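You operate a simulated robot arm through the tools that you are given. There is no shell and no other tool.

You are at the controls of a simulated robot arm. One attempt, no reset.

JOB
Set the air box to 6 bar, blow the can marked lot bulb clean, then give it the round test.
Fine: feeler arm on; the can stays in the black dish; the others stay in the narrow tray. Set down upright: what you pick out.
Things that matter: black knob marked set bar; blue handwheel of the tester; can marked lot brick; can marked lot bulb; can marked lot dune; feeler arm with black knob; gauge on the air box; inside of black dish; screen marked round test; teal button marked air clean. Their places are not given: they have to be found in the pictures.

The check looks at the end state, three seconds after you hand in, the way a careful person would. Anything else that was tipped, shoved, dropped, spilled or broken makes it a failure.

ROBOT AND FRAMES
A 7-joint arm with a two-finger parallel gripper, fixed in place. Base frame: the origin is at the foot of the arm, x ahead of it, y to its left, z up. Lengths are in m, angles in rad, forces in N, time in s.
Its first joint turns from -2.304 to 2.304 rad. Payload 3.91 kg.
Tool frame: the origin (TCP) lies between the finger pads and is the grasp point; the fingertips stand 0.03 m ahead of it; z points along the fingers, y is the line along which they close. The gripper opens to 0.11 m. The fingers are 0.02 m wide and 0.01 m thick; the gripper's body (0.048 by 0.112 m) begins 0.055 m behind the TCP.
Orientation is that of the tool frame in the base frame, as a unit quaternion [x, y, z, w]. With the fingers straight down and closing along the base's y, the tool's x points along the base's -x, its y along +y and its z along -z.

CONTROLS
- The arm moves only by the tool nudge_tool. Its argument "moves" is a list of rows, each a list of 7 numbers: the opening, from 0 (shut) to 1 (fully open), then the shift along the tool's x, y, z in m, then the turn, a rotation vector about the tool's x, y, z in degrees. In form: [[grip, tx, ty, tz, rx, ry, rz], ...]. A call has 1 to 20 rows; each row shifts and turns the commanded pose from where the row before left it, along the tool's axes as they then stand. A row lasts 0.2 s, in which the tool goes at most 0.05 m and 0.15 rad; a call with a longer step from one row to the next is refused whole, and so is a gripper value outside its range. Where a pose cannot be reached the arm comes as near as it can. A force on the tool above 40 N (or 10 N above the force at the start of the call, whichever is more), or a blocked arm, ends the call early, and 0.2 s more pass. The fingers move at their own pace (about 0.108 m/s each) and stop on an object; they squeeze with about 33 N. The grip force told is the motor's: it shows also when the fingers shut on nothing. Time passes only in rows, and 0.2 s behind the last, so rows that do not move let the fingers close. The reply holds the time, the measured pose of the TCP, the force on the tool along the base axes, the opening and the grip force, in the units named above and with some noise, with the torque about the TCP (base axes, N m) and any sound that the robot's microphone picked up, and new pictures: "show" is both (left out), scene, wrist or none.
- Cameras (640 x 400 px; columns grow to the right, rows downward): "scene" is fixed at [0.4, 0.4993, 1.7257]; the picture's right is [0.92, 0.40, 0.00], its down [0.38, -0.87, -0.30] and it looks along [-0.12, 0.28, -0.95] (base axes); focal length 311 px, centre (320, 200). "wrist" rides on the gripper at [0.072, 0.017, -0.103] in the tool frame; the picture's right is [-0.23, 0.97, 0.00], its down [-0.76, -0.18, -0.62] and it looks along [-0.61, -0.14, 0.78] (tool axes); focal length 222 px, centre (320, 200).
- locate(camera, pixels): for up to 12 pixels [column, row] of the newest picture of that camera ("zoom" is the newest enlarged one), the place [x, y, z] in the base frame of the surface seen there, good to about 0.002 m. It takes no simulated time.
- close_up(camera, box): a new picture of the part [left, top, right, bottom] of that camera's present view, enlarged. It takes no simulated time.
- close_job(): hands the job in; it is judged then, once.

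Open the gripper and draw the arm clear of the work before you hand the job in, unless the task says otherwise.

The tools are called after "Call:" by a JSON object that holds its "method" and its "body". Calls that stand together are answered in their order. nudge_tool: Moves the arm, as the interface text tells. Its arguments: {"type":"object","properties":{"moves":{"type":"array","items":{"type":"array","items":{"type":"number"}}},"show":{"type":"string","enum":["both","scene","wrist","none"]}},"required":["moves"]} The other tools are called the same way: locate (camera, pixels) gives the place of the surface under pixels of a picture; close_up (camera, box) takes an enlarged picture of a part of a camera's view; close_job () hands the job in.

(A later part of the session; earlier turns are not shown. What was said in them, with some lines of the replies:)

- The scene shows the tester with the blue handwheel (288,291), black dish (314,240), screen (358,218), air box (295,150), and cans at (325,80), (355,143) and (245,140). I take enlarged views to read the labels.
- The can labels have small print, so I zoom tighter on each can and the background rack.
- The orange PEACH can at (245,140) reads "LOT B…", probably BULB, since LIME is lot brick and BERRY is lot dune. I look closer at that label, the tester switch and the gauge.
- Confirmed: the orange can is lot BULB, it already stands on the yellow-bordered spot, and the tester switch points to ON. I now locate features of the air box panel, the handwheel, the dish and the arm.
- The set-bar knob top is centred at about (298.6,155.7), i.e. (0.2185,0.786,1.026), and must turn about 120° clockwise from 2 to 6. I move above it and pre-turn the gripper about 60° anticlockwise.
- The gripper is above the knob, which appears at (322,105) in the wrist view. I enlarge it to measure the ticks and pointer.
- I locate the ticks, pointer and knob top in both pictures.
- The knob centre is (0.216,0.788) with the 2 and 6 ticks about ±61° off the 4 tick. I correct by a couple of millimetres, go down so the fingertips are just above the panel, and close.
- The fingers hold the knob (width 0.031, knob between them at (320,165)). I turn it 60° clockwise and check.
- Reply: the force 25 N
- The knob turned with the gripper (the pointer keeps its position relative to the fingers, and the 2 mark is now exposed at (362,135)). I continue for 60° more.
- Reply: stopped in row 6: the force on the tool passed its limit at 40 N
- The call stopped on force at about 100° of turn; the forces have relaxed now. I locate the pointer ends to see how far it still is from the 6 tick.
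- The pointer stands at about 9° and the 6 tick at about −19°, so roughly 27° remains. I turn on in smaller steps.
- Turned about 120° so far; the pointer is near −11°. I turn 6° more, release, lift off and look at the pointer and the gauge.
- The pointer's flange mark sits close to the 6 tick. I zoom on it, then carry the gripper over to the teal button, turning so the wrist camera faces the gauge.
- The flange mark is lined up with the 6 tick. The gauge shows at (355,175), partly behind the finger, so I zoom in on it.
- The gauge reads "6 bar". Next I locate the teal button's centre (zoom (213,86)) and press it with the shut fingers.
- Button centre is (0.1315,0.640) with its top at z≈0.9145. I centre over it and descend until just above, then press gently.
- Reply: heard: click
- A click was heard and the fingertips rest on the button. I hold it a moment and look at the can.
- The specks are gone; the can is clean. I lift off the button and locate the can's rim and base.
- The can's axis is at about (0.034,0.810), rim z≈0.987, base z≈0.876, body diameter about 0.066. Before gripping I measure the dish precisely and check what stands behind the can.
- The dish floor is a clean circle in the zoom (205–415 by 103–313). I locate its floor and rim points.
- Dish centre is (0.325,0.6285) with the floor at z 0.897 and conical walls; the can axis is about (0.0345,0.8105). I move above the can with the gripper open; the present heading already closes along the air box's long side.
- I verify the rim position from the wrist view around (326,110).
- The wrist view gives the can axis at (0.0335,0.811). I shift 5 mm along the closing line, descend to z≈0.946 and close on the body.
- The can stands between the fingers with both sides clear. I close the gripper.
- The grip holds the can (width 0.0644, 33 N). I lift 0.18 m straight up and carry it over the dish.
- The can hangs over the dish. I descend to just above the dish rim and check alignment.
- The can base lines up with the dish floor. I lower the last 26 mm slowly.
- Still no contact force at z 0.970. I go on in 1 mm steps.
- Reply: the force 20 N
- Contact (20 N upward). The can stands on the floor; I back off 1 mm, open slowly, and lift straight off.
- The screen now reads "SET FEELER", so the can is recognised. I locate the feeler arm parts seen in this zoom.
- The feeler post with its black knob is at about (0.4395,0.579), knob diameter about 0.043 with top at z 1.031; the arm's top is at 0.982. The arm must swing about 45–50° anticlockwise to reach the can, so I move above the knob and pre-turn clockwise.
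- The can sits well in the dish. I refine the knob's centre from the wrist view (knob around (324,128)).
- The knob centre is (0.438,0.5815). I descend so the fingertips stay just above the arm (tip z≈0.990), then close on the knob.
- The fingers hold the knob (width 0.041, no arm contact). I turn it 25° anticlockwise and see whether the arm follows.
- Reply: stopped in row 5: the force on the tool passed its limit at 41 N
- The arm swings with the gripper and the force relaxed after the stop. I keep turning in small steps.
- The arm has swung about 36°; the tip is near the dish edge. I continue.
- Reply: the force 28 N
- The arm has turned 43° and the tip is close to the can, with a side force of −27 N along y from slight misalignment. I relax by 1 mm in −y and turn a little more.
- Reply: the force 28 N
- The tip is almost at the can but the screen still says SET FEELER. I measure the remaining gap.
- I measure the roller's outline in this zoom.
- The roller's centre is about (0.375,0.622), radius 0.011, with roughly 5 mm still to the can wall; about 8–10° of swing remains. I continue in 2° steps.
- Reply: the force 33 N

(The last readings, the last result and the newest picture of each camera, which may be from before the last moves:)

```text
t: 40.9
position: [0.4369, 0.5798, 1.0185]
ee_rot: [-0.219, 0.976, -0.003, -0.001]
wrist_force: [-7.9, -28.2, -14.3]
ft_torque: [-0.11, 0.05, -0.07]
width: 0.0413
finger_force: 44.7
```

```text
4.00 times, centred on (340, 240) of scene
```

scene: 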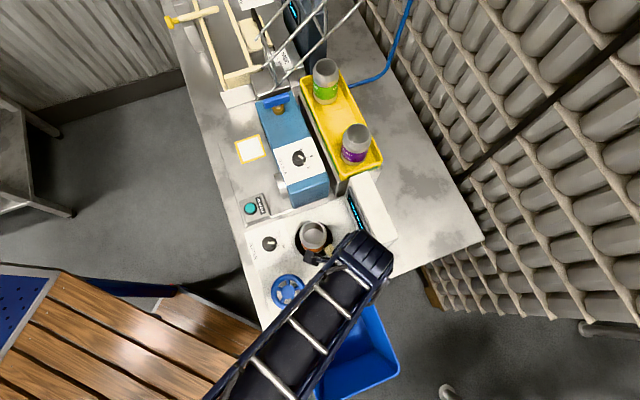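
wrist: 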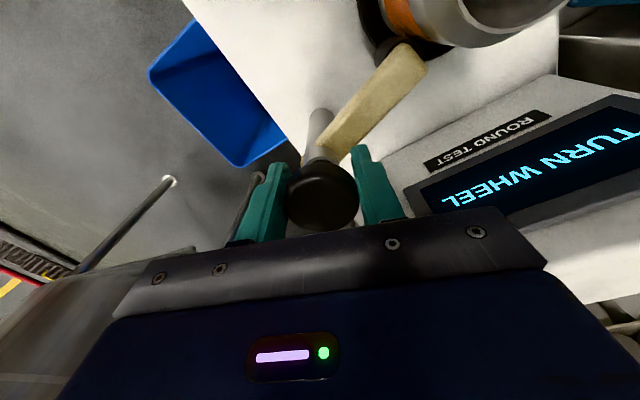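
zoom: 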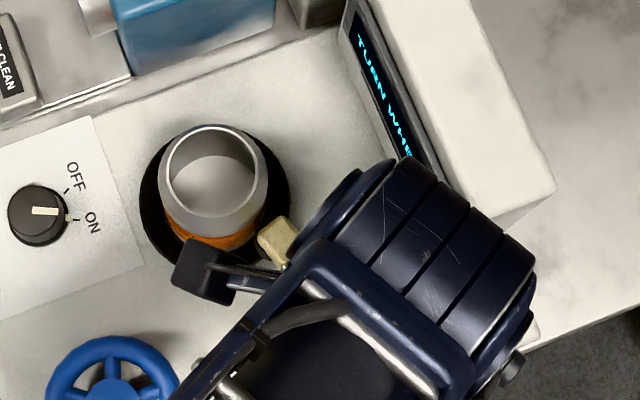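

The screen now reads "TURN WHEEL": the feeler is set. I add 1.5° for margin, then release and lift off.

Call:
{"method": "nudge_tool", "body": {"moves": [[0.1, 0, -0.001, 0, 0, 0, -1.5], [0.1, 0, 0, 0, 0, 0, 0], [0.5, 0, 0, 0, 0, 0, 0], [0.7, 0, 0, 0, 0, 0, 0], [0.7, 0, 0, 0, 0, 0, 0], [0.7, 0, 0, -0.03, 0, 0, 0], [0.7, 0, 0, -0.04, 0, 0, 0], [0.7, 0, 0, -0.04, 0, 0, 0]]}}

Call:
{"method": "close_up", "body": {"camera": "wrist", "box": [280, 0, 580, 200]}}

```text
t: 42.7
position: [0.4381, 0.5793, 1.1299]
ee_rot: [-0.231, 0.973, -0.004, -0.003]
wrist_force: [1.2, 0.7, -0.2]
ft_torque: [0.01, 0.03, 0.02]
width: 0.0768
finger_force: 0.0
```

scene: 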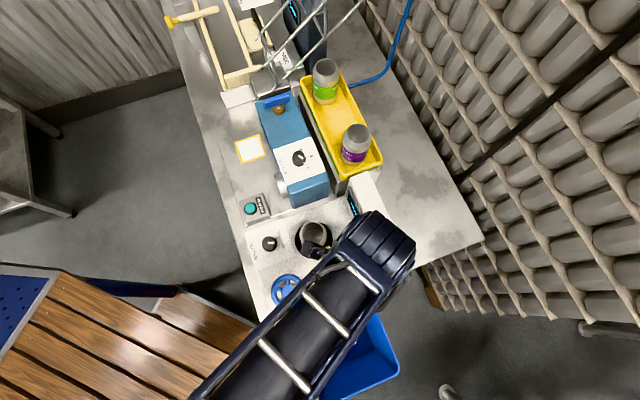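
wrist: 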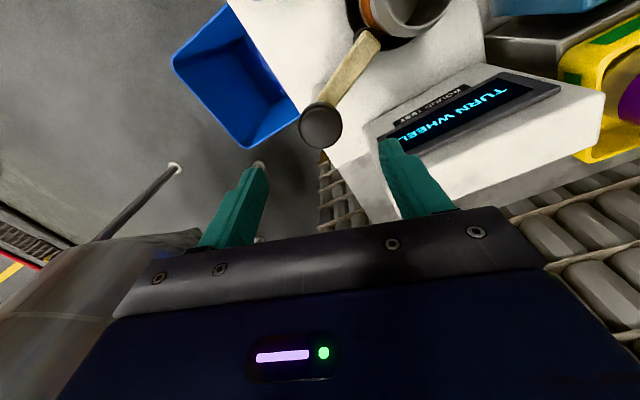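

```text
2.00 times, centred on (430, 100) of wrist
```

zoom: 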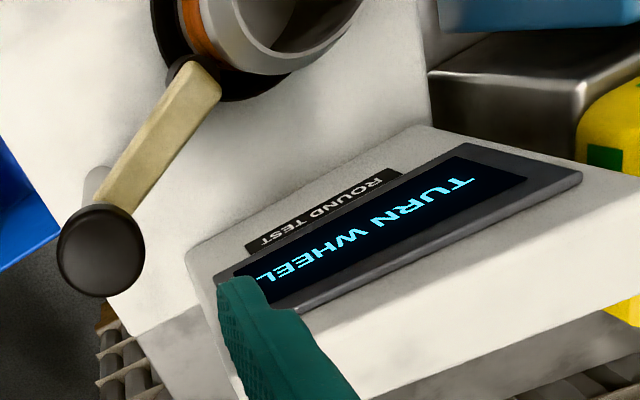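

The screen stays on "TURN WHEEL". Now I move over the blue handwheel near (0.322,0.483) and open fully.

Call:
{"method": "nudge_tool", "body": {"moves": [[1, 0.0367, -0.0084, 0, 0, 0, 0], [1, 0.0367, -0.0084, 0.01, 0, 0, 0], [1, 0.0367, -0.0084, 0.01, 0, 0, 0], [1, 0.0367, -0.0084, 0.01, 0, 0, 0], [1, 0, 0, 0, 0, 0, -7.5], [1, 0, 0, 0, 0, 0, -7.5]]}}

Call:
{"method": "close_up", "body": {"camera": "wrist", "box": [200, 0, 440, 200]}}

Call:
{"method": "close_up", "body": {"camera": "scene", "box": [250, 200, 390, 320]}}

```text
t: 44.1
position: [0.3215, 0.4837, 1.0985]
ee_rot: [-0.357, 0.934, -0.003, -0.003]
wrist_force: [-0.2, 0.6, 0.4]
ft_torque: [0.03, -0.03, -0.04]
width: 0.1099
finger_force: 0.1
```

scene: 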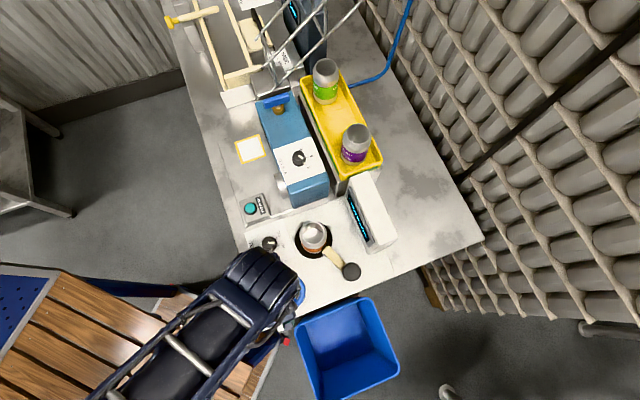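
wrist: 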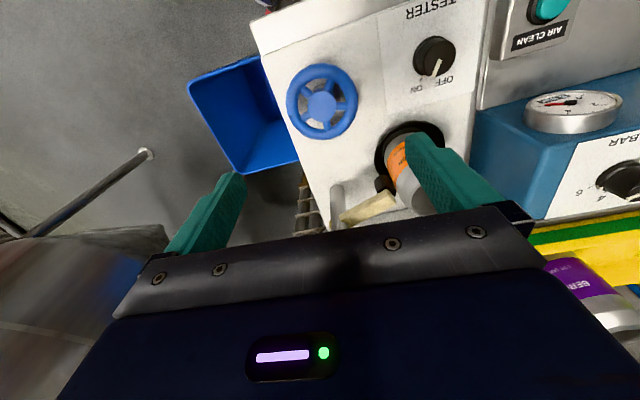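

```text
2.00 times, centred on (320, 100) of wrist
```

zoom: 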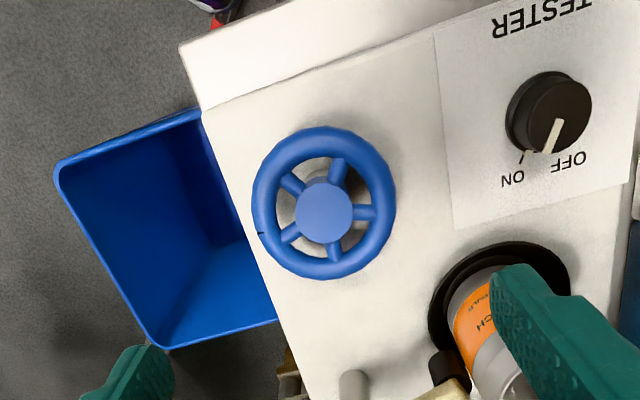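

```text
3.33 times, centred on (320, 260) of scene
```

zoom: 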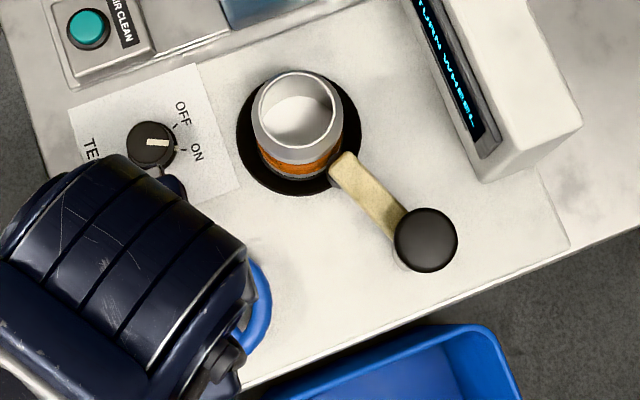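

The wheel and its small rim mark (zoom (260,235)) are in clear view. I locate the rim to centre precisely.

Call:
{"method": "locate", "body": {"camera": "wrist", "pixels": [[291, 102], [353, 102], [321.5, 68], [322.5, 135], [323, 104], [289, 102], [355, 102], [321.5, 65.5], [322.5, 137.5], [300, 78], [345, 127], [340, 150]]}}

```text
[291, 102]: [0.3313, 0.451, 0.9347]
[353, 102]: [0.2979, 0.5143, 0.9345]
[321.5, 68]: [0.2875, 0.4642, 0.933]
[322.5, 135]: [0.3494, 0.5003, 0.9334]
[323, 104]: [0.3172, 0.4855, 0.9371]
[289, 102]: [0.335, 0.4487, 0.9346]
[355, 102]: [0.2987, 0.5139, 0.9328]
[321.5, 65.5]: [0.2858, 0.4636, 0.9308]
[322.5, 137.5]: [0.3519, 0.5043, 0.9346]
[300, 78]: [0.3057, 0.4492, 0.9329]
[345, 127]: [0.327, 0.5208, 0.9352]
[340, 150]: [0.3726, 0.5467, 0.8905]
```

The wheel centre is about (0.3185,0.4835), rim z≈0.933. I descend to fingertip z≈0.918 around the rim and close.

Call:
{"method": "nudge_tool", "body": {"moves": [[1, 0.0022, 0.002, 0.0376, 0, 0, 0], [1, 0, 0, 0.0376, 0, 0, 0], [1, 0, 0, 0.0376, 0, 0, 0], [1, 0, 0, 0.0376, 0, 0, 0], [1, 0, 0, 0, 0, 0, 0], [0.8, 0, 0, 0, 0, 0, 0], [0.6, 0, 0, 0, 0, 0, 0], [0.6, 0, 0, 0, 0, 0, 0]]}}

```text
t: 45.9
position: [0.3184, 0.4813, 0.9489]
ee_rot: [-0.356, 0.935, -0.002, -0.004]
wrist_force: [-7.8, 7.1, -10.5]
ft_torque: [1.41, 0.63, 0.02]
width: 0.0866
finger_force: 44.7
```

scene: 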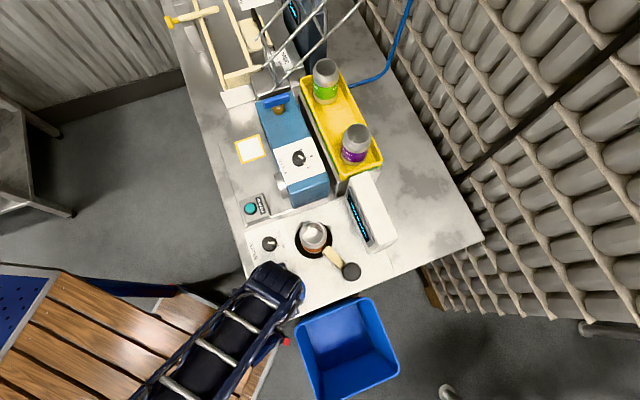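
wrist: 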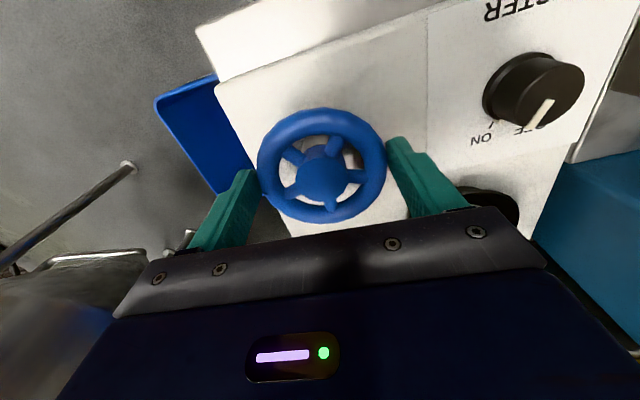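

The wheel is gripped (width 0.087). I try turning clockwise 20° and watch forces and the screen.

Call:
{"method": "nudge_tool", "body": {"moves": [[0.6, 0, 0.001, 0, 0, 0, 3], [0.6, 0, 0, 0, 0, 0, 4], [0.6, 0, 0, 0, 0, 0, 4], [0.6, 0, 0, 0, 0, 0, 4], [0.6, 0, 0, 0, 0, 0, 4]]}}

Call:
{"method": "close_up", "body": {"camera": "scene", "box": [280, 190, 400, 300]}}

```text
t: 47.1
position: [0.3165, 0.4825, 0.9488]
ee_rot: [-0.197, 0.98, -0.003, -0.002]
wrist_force: [-13.2, -1.3, 8.5]
ft_torque: [-0.23, 0.94, 0.03]
width: 0.0866
finger_force: 45.1
```

scene: 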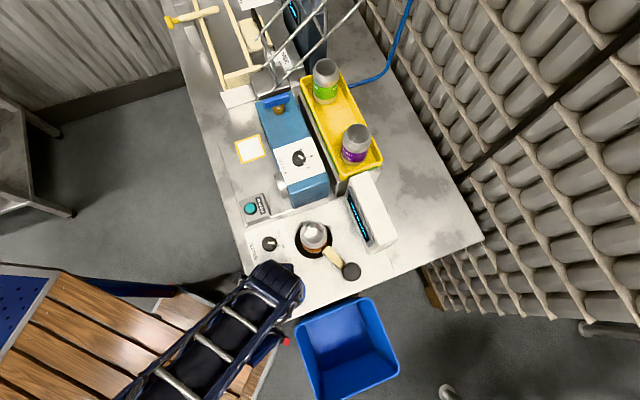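
wrist: 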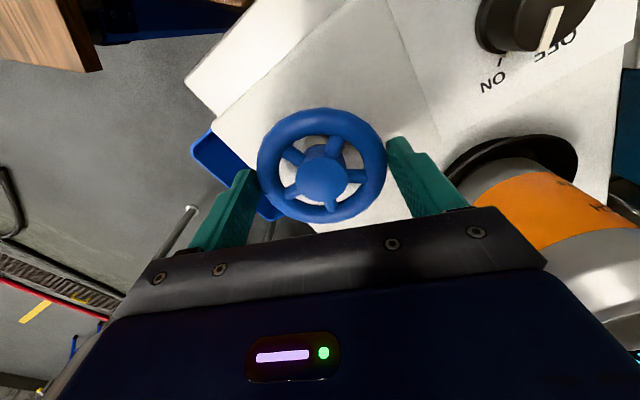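

```text
3.64 times, centred on (340, 245) of scene
```

zoom: 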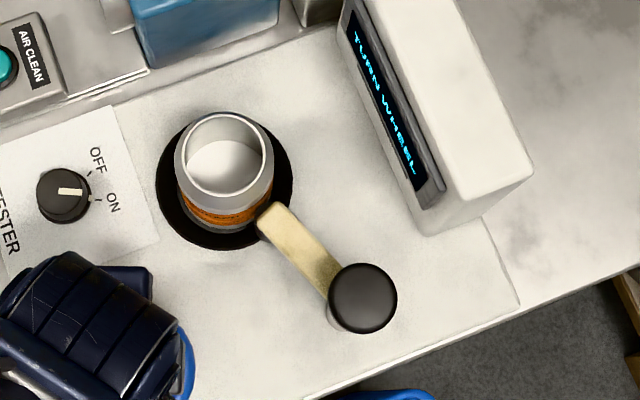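

The wheel turns with the gripper and the screen still says TURN WHEEL. I continue clockwise.

Call:
{"method": "nudge_tool", "body": {"moves": [[0.6, 0.0007, 0, 0, 0, 0, 5], [0.6, 0, 0, 0, 0, 0, 5], [0.6, 0, 0, 0, 0, 0, 5], [0.6, 0, 0, 0, 0, 0, 5], [0.6, 0, 0, 0, 0, 0, 5], [0.6, 0, 0, 0, 0, 0, 5], [0.6, 0, 0, 0, 0, 0, 5], [0.6, 0, 0, 0, 0, 0, 5]]}}

Call:
{"method": "close_up", "body": {"camera": "scene", "box": [280, 190, 400, 300]}}

```text
t: 48.4
position: [0.3158, 0.485, 0.949]
ee_rot: [0.033, 0.999, -0.001, 0.0]
wrist_force: [-1.3, 10.3, -10.9]
ft_torque: [1.26, -0.2, 0.09]
width: 0.0865
finger_force: 44.5
stopped in row 6: the force on the tool passed its limit at 42 N (the readings are from after the stop); the commanded pose is now the measured one
```

scene: 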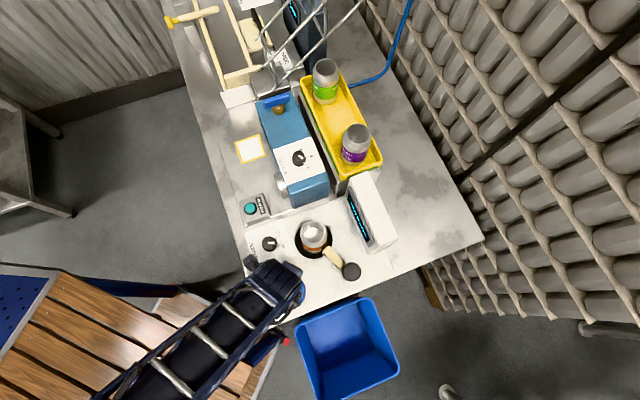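
wrist: 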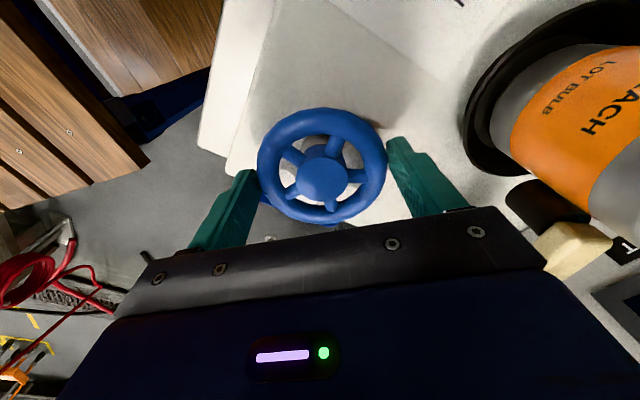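

```text
3.64 times, centred on (340, 245) of scene
```

zoom: 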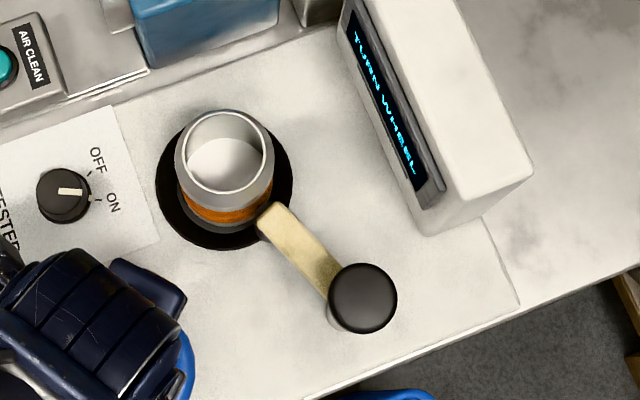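

Turned about 46° with the mark following; a side-force stop came from small misalignment. I nudge toward the force and continue.

Call:
{"method": "nudge_tool", "body": {"moves": [[0.6, 0, 0.0007, 0, 0, 0, 5], [0.6, 0, 0, 0, 0, 0, 5], [0.6, 0, 0, 0, 0, 0, 5], [0.6, 0, 0, 0, 0, 0, 5], [0.6, 0, 0, 0, 0, 0, 5], [0.6, 0, 0, 0, 0, 0, 5]]}}

Call:
{"method": "close_up", "body": {"camera": "scene", "box": [280, 190, 400, 300]}}

```text
t: 49.7
position: [0.3169, 0.4856, 0.9489]
ee_rot: [0.255, 0.967, 0.0, -0.001]
wrist_force: [1.9, 13.1, -14.1]
ft_torque: [0.54, -0.22, 0.09]
width: 0.0863
finger_force: 45.2
stopped in row 6: the force on the tool passed its limit at 41 N (the readings are from after the stop); the commanded pose is now the measured one
```

scene: 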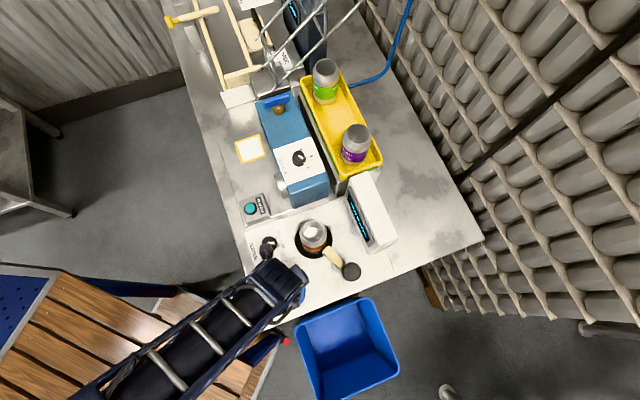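
wrist: 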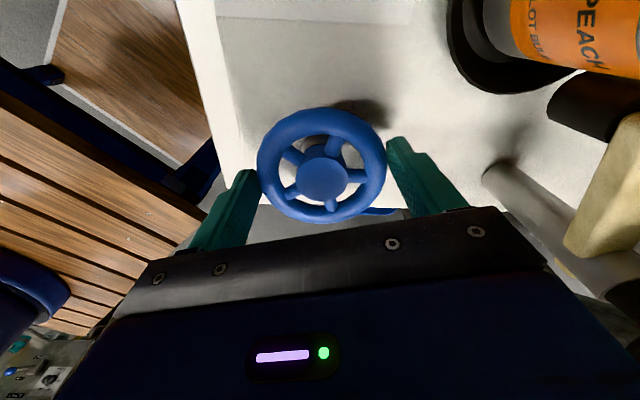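

```text
3.64 times, centred on (340, 245) of scene
```

zoom: 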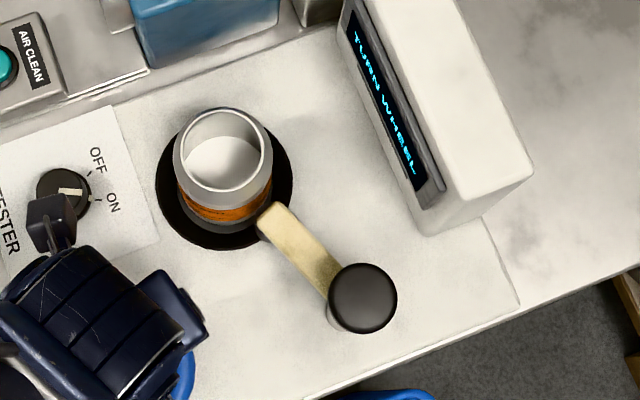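

Turned about 72°. I continue the same way.

Call:
{"method": "nudge_tool", "body": {"moves": [[0.6, 0.0004, 0.0008, 0, 0, 0, 5], [0.6, 0, 0, 0, 0, 0, 5], [0.6, 0, 0, 0, 0, 0, 5], [0.6, 0, 0, 0, 0, 0, 5], [0.6, 0, 0, 0, 0, 0, 5], [0.6, 0, 0, 0, 0, 0, 5]]}}

Call:
{"method": "close_up", "body": {"camera": "scene", "box": [280, 190, 400, 300]}}

```text
t: 50.7
position: [0.3195, 0.4883, 0.9496]
ee_rot: [0.406, 0.914, 0.001, 0.0]
wrist_force: [6.7, 12.7, -14.7]
ft_torque: [0.29, -0.25, 0.07]
width: 0.0864
finger_force: 44.7
stopped in row 4: the force on the tool passed its limit at 42 N (the readings are from after the stop); the commanded pose is now the measured one
```

scene: 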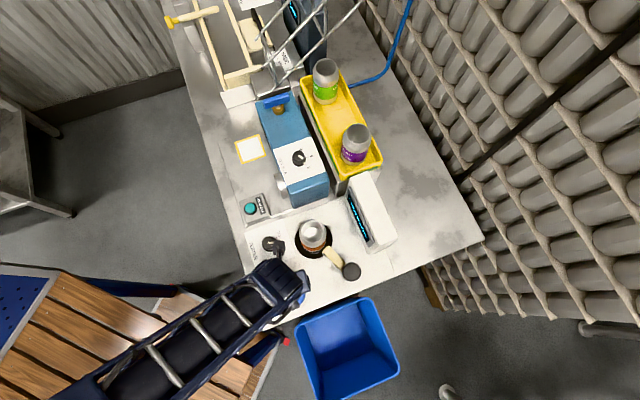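
wrist: 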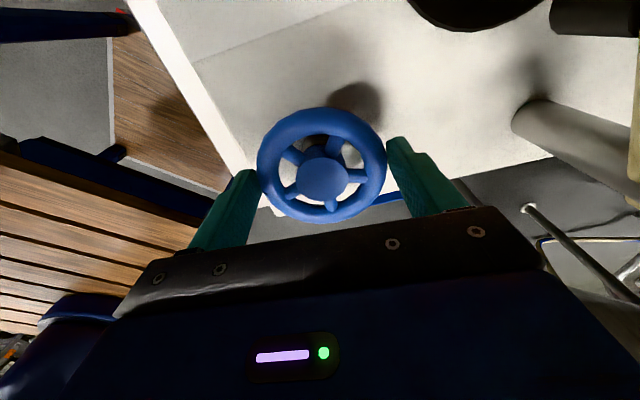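

```text
3.64 times, centred on (340, 245) of scene
```

zoom: 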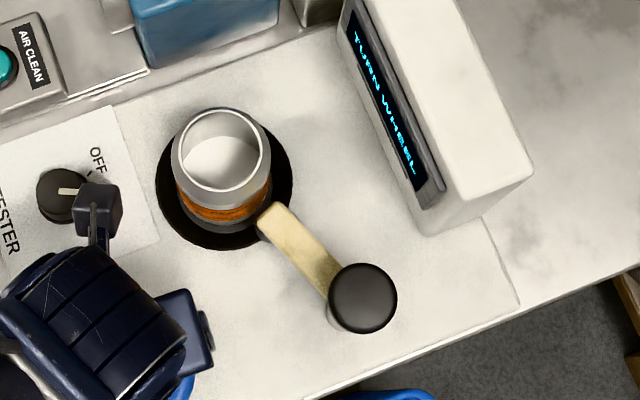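

From the drift I deduce the wheel centre is (0.3225,0.4846), i.e. 5 mm off along the tool's −x, so turning about the TCP pushes sideways. I compensate by a sideways shift per row and continue 40° more.

Call:
{"method": "nudge_tool", "body": {"moves": [[0.6, 0, 0.0005, 0, 0, 0, 5], [0.6, 0, 0.0005, 0, 0, 0, 5], [0.6, 0, 0.0005, 0, 0, 0, 5], [0.6, 0, 0.0005, 0, 0, 0, 5], [0.6, 0, 0.0005, 0, 0, 0, 5], [0.6, 0, 0.0005, 0, 0, 0, 5], [0.6, 0, 0.0005, 0, 0, 0, 5], [0.6, 0, 0.0005, 0, 0, 0, 5]]}}

Call:
{"method": "close_up", "body": {"camera": "scene", "box": [280, 190, 400, 300]}}

```text
t: 52.5
position: [0.3211, 0.4902, 0.9514]
ee_rot: [0.696, 0.718, 0.0, -0.001]
wrist_force: [4.6, 23.5, -20.0]
ft_torque: [0.7, -0.92, 0.07]
width: 0.0865
finger_force: 45.3
```

scene: 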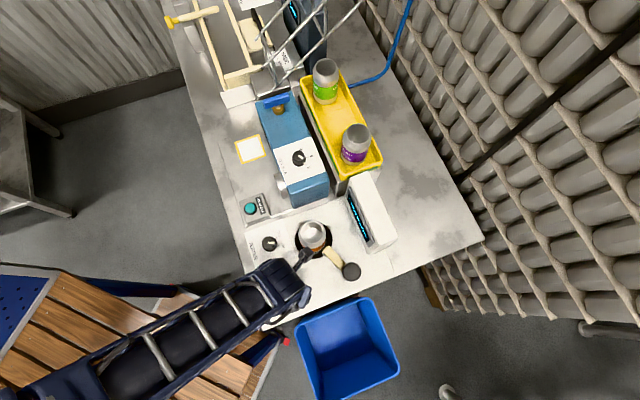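
wrist: 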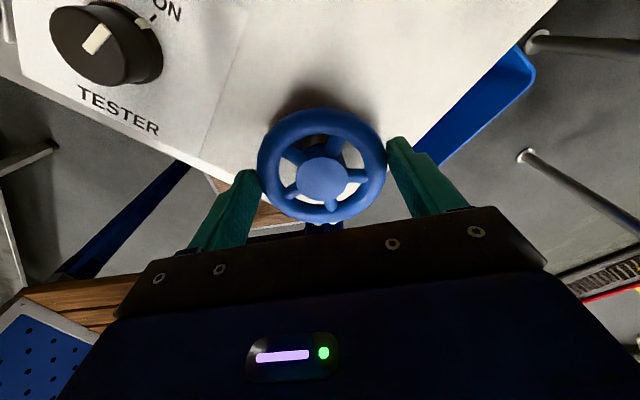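

```text
3.64 times, centred on (340, 245) of scene
```

zoom: 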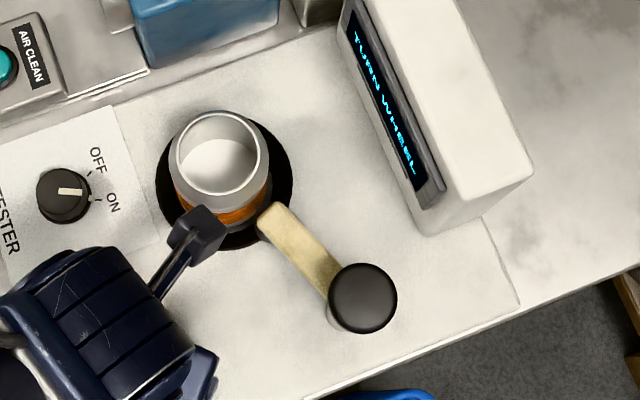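

Turned 130° so far, still TURN WHEEL. I release, lift clear of the rim, recentre on the true wheel axis and turn the gripper back for the next grip.

Call:
{"method": "nudge_tool", "body": {"moves": [[0.9, 0, 0, 0, 0, 0, 0], [1, 0, 0, 0, 0, 0, 0], [1, -0.0056, 0.0012, -0.02, 0, 0, 0], [1, 0, 0, -0.03, 0, 0, 0], [1, 0, 0, 0, 0, 0, -8.1], [1, 0, 0, 0, 0, 0, -8.1], [1, 0, 0, 0, 0, 0, -8.1], [1, 0, 0, 0, 0, 0, -8.1], [1, 0, 0, 0, 0, 0, -8.1], [1, 0, 0, 0, 0, 0, -8.1], [1, 0, 0, 0, 0, 0, -8.1], [1, 0, 0, 0, 0, 0, -8.1], [1, 0, 0, 0, 0, 0, -8.1], [1, 0, 0, 0, 0, 0, -8.1], [1, 0, 0, 0, 0, 0, -8.1], [1, 0, 0, 0, 0, 0, -8.1], [1, 0, 0, 0, 0, 0, -8.1], [1, 0, 0, 0, 0, 0, -8.1], [1, 0, 0, 0, 0, 0, -8.1], [1, 0, 0, 0, 0, 0, -8.1]]}}

Call:
{"method": "close_up", "body": {"camera": "scene", "box": [280, 190, 400, 300]}}

Call:
{"method": "close_up", "body": {"camera": "wrist", "box": [220, 40, 460, 220]}}

```text
t: 56.7
position: [0.323, 0.4823, 1.0002]
ee_rot: [-0.356, 0.934, 0.001, 0.0]
wrist_force: [-0.1, -0.6, 0.4]
ft_torque: [-0.02, -0.02, 0.01]
width: 0.1101
finger_force: 0.1
```

scene: 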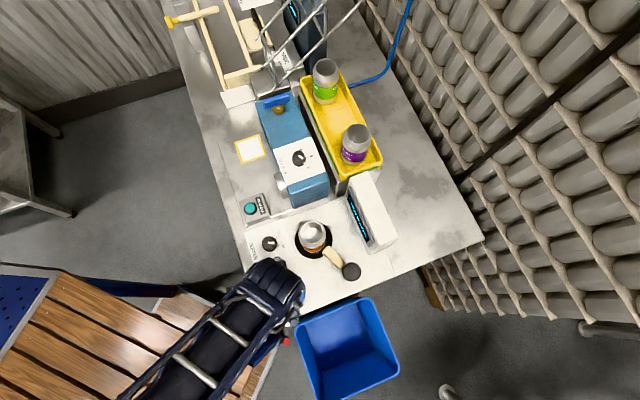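
wrist: 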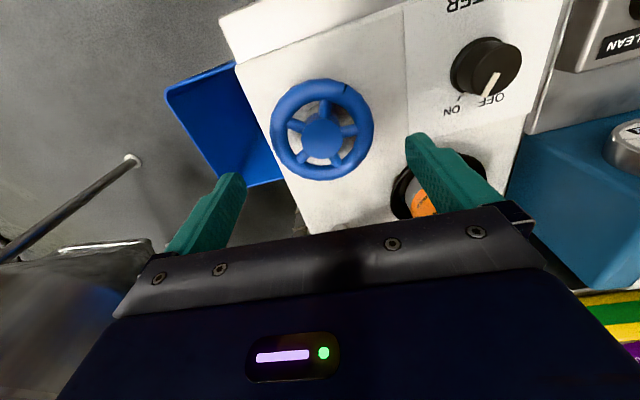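

```text
3.64 times, centred on (340, 245) of scene
```

zoom: 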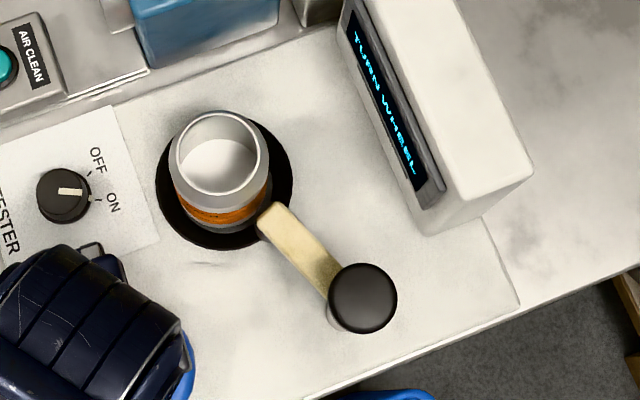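

```text
2.22 times, centred on (340, 130) of wrist
```

zoom: 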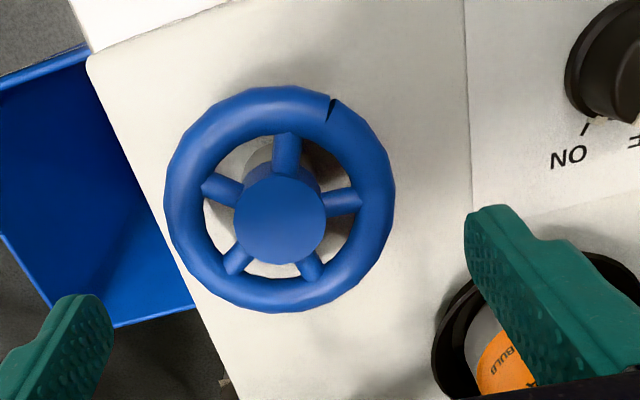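

The rim mark has moved to zoom (330,108), confirming the wheel turned and held. I descend again around the rim and grip.

Call:
{"method": "nudge_tool", "body": {"moves": [[1, -0.0007, 0.0007, 0.026, 0, 0, 0], [1, 0, 0, 0.025, 0, 0, 0], [1, 0, 0, 0, 0, 0, 0], [0.8, 0, 0, 0, 0, 0, 0], [0.6, 0, 0, 0, 0, 0, 0], [0.6, 0, 0, 0, 0, 0, 0], [0.6, 0, 0, 0, 0, 0, 5], [0.6, 0, 0, 0, 0, 0, 5], [0.6, 0, 0, 0, 0, 0, 5], [0.6, 0, 0, 0, 0, 0, 5]]}}

```text
t: 58.9
position: [0.3211, 0.4848, 0.9495]
ee_rot: [-0.187, 0.982, 0.001, 0.0]
wrist_force: [-19.6, 7.2, -3.5]
ft_torque: [-0.47, 0.71, 0.03]
width: 0.0854
finger_force: 45.0
```

scene: 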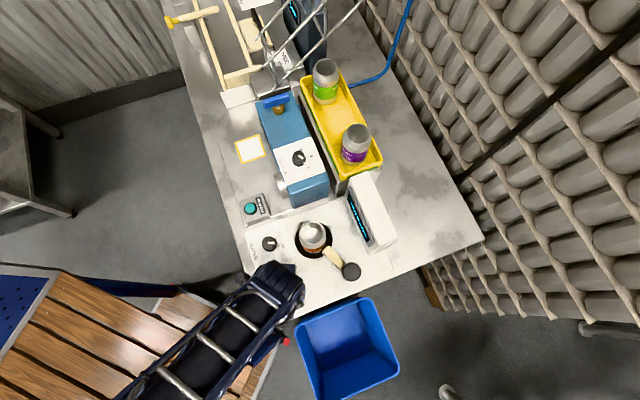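
wrist: 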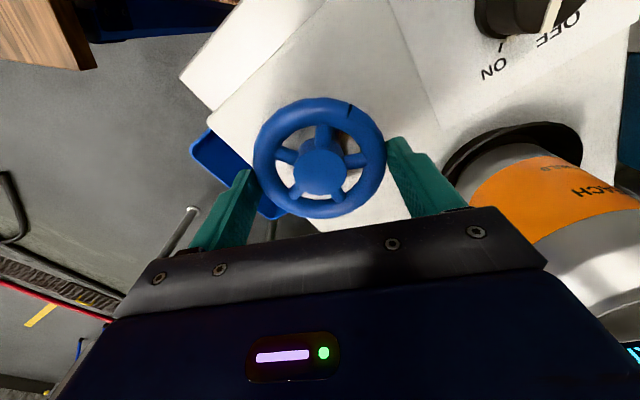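

Grip is good with modest side force (about 20 N). I shift about 1 mm to relax and keep turning clockwise.

Call:
{"method": "nudge_tool", "body": {"moves": [[0.6, 0.0008, 0.0006, 0, 0, 0, 5], [0.6, 0, 0, 0, 0, 0, 6], [0.6, 0, 0, 0, 0, 0, 6], [0.6, 0, 0, 0, 0, 0, 6], [0.6, 0, 0, 0, 0, 0, 6], [0.6, 0, 0, 0, 0, 0, 6]]}}

Call:
{"method": "close_up", "body": {"camera": "scene", "box": [280, 190, 400, 300]}}

```text
t: 60.3
position: [0.3227, 0.4836, 0.9484]
ee_rot: [0.117, 0.993, 0.001, 0.001]
wrist_force: [7.2, -9.3, 3.5]
ft_torque: [-0.55, -0.75, 2.07]
width: 0.0856
finger_force: 44.8
```

scene: 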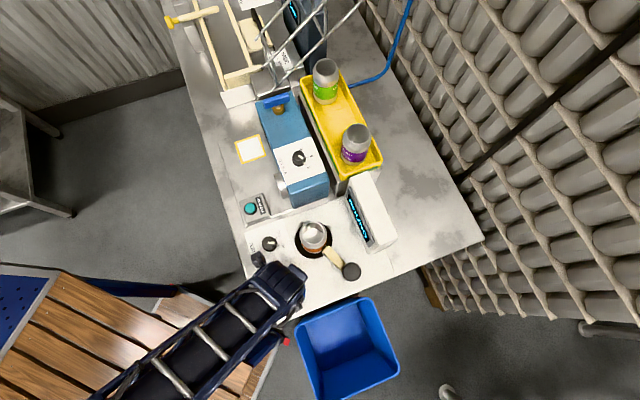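
wrist: 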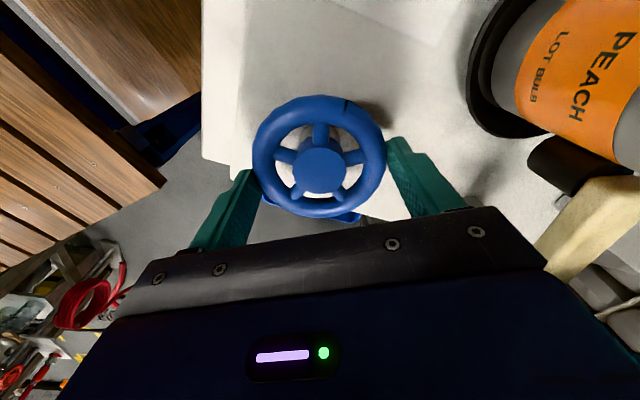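

```text
3.64 times, centred on (340, 245) of scene
```

zoom: 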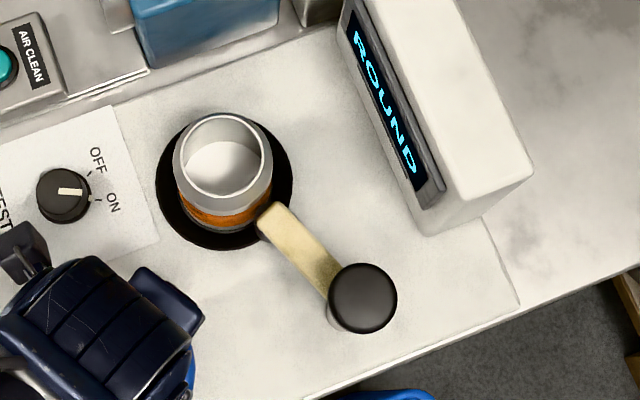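

The screen reads "ROUND" and the wheel has come to its stop (torque 2 Nm). The test is done, so I release, lift straight up and draw the arm away.

Call:
{"method": "nudge_tool", "body": {"moves": [[0.85, 0, 0, 0, 0, 0, 0], [1, 0, 0, 0, 0, 0, 0], [1, 0, 0, 0, 0, 0, 0], [1, 0, 0, -0.02, 0, 0, 0], [1, 0, 0, -0.04, 0, 0, 0], [1, 0, 0, -0.045, 0, 0, 0], [1, 0, 0, -0.045, 0, 0, 0], [1, 0, 0, -0.045, 0, 0, 0], [1, 0, 0, -0.045, 0, 0, 0], [1, 0, 0, -0.045, 0, 0, 0]]}}

Call:
{"method": "close_up", "body": {"camera": "scene", "box": [240, 180, 400, 310]}}

Call:
{"method": "close_up", "body": {"camera": "wrist", "box": [220, 0, 560, 220]}}

```text
t: 62.5
position: [0.3227, 0.4862, 1.2346]
ee_rot: [0.115, 0.993, 0.001, 0.0]
wrist_force: [0.3, 1.0, -0.1]
ft_torque: [0.0, 0.0, 0.0]
width: 0.1101
finger_force: 0.1
```

scene: 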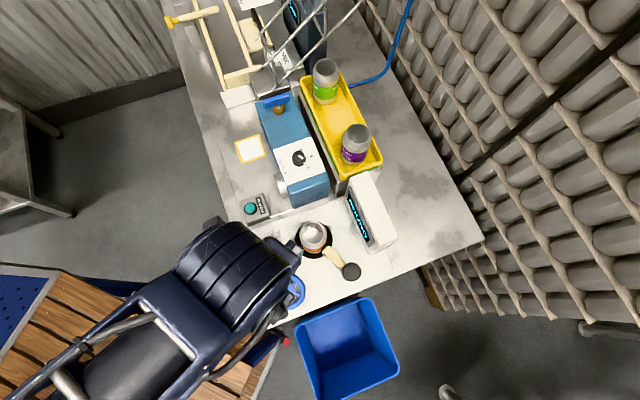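
wrist: 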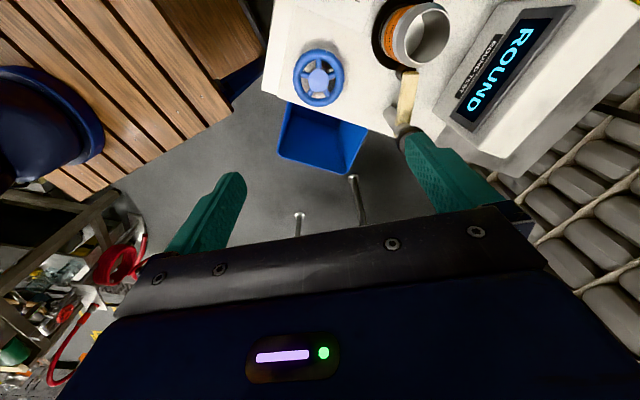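

```text
3.08 times, centred on (320, 245) of scene
```

zoom: 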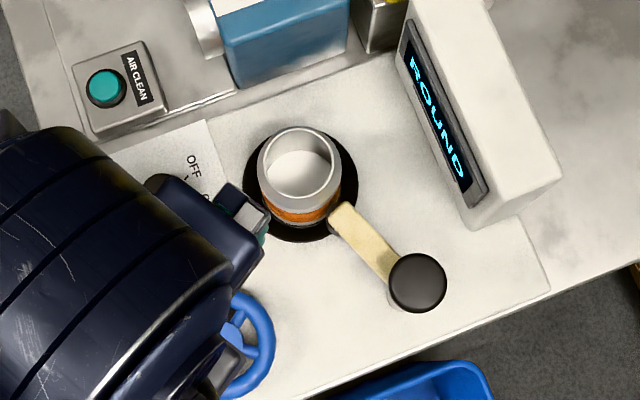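

```text
1.82 times, centred on (390, 110) of wrist
```

zoom: 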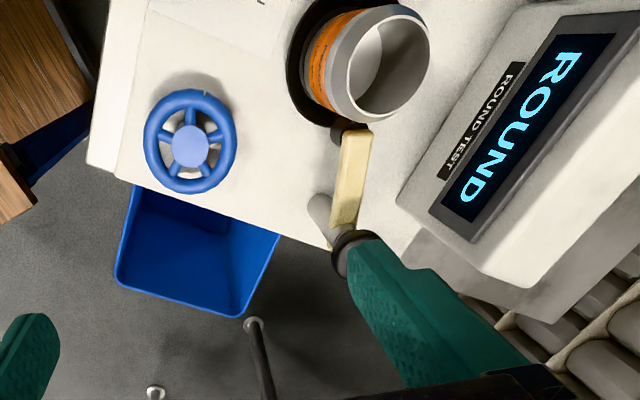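

The screen holds "ROUND" and the can stands in the dish with the feeler on. I retract the arm up and back, and then check everything, including gauge and cans.

Call:
{"method": "nudge_tool", "body": {"moves": [[1, 0, 0, -0.04, 0, 0, 0], [1, 0, 0, -0.04, 0, 0, 0], [1, 0.04, 0, -0.01, 0, 0, 0], [1, 0.04, 0, 0, 0, 0, 0], [1, 0.04, 0, 0, 0, 0, 0], [1, 0.04, 0, 0, 0, 0, 0], [1, 0, 0.04, 0, 0, 0, -7], [1, 0, 0.02, 0, 0, 0, -7], [1, 0, 0, 0, 0, 0, -7], [1, 0, 0, 0, 0, 0, 0]]}}

Call:
{"method": "close_up", "body": {"camera": "scene", "box": [240, 180, 400, 310]}}

Call:
{"method": "close_up", "body": {"camera": "wrist", "box": [200, 0, 520, 220]}}

Call:
{"method": "close_up", "body": {"camera": "scene", "box": [240, 50, 400, 180]}}

```text
t: 64.7
position: [0.1769, 0.5802, 1.3254]
ee_rot: [-0.067, 0.998, 0.001, 0.001]
wrist_force: [-0.6, 0.2, -0.1]
ft_torque: [-0.03, 0.0, 0.01]
width: 0.11
finger_force: 0.1
```

scene: 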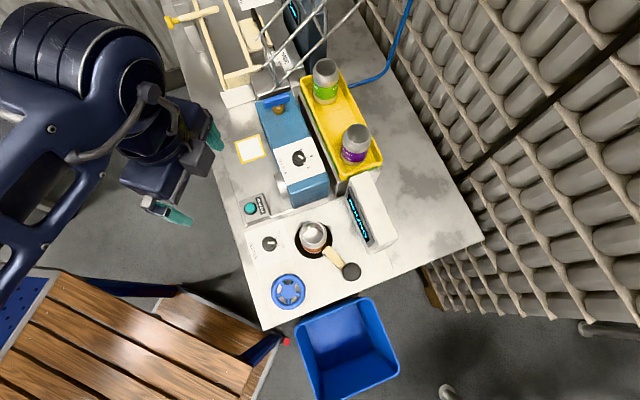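
wrist: 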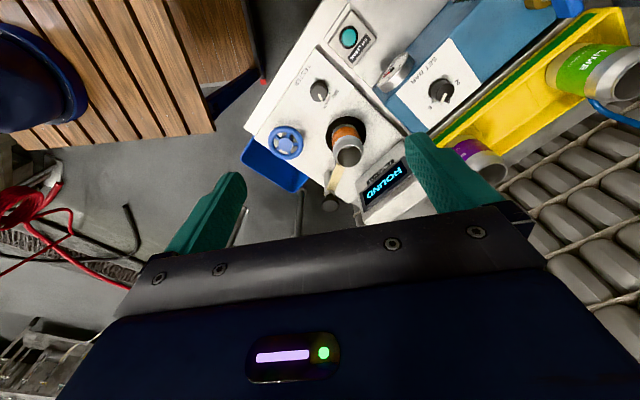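

```text
3.08 times, centred on (320, 245) of scene
```

zoom: 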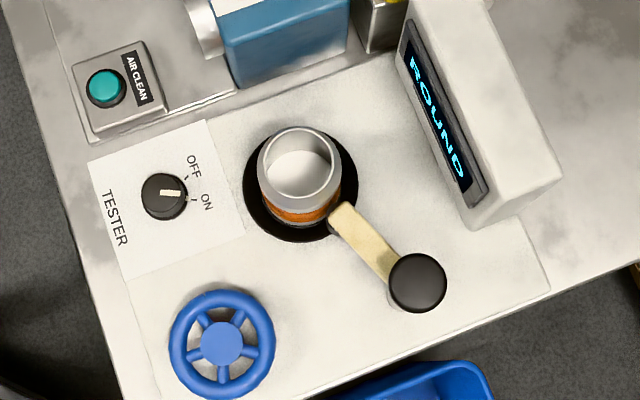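

```text
1.82 times, centred on (360, 110) of wrist
```

zoom: 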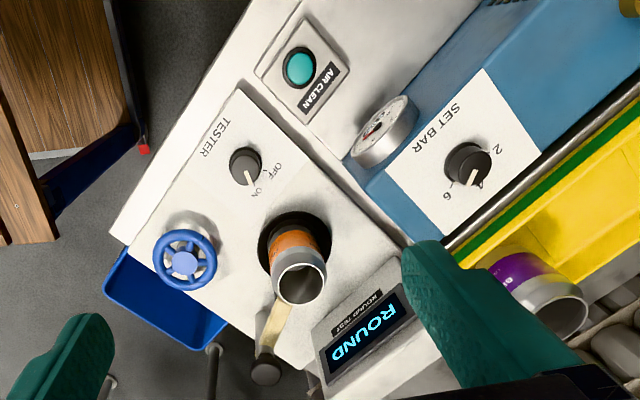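

```text
3.08 times, centred on (320, 115) of scene
```

zoom: 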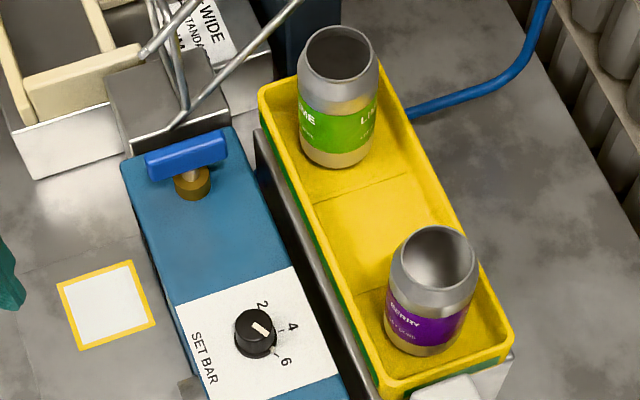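

All looks right: the screen says ROUND, the can is upright in the dish with the feeler on it, and both other cans are in the tray. A last look at the gauge.

Call:
{"method": "close_up", "body": {"camera": "wrist", "box": [370, 45, 470, 110]}}

Call:
{"method": "close_up", "body": {"camera": "scene", "box": [290, 210, 370, 285]}}

```text
6.15 times, centred on (420, 78) of wrist
```

zoom: 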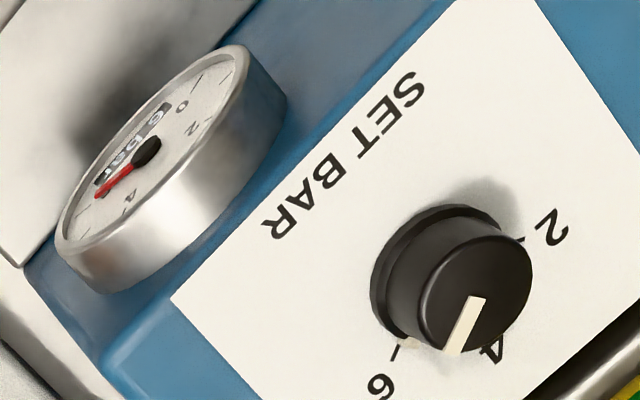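

```text
5.33 times, centred on (330, 248) of scene
```

zoom: 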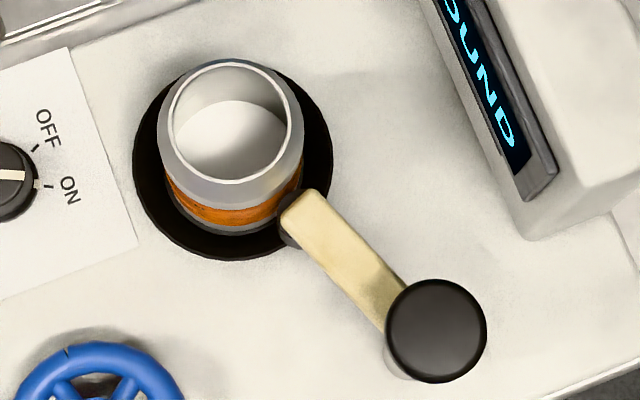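

The gauge still reads 6 bar, the screen shows ROUND, the can is upright in the dish, and the gripper is open and clear of the work. I hand the job in.

Call:
{"method": "close_job", "body": {}}

```text
The job is handed in.
```

The job is handed in: the lot bulb can was blown clean at 6 bar and then given the round test. The screen reads "ROUND".

- **Air box:** The set bar knob is on the 6 mark and the gauge reads 6 bar.
- **Cleaning:** I pressed the air clean button while the lot bulb can stood on the yellow-bordered spot. The dark specks came off.
- **Round test:** The can is upright in the black dish with the feeler arm on. I turned the blue handwheel clockwise by a little over 180 degrees, until the screen changed to "ROUND". The wheel then seemed to reach a stop, so I let go and did not make a full turn.
- **Other cans:** The lot brick and lot dune cans are still upright in the yellow tray, which I took to be the narrow tray. I did not touch them.

While I turned the knobs and the wheel, the arm's force limit stopped it several times. In the final pictures nothing else looked moved, tipped or damaged. The gripper is open and the arm is clear of the work.
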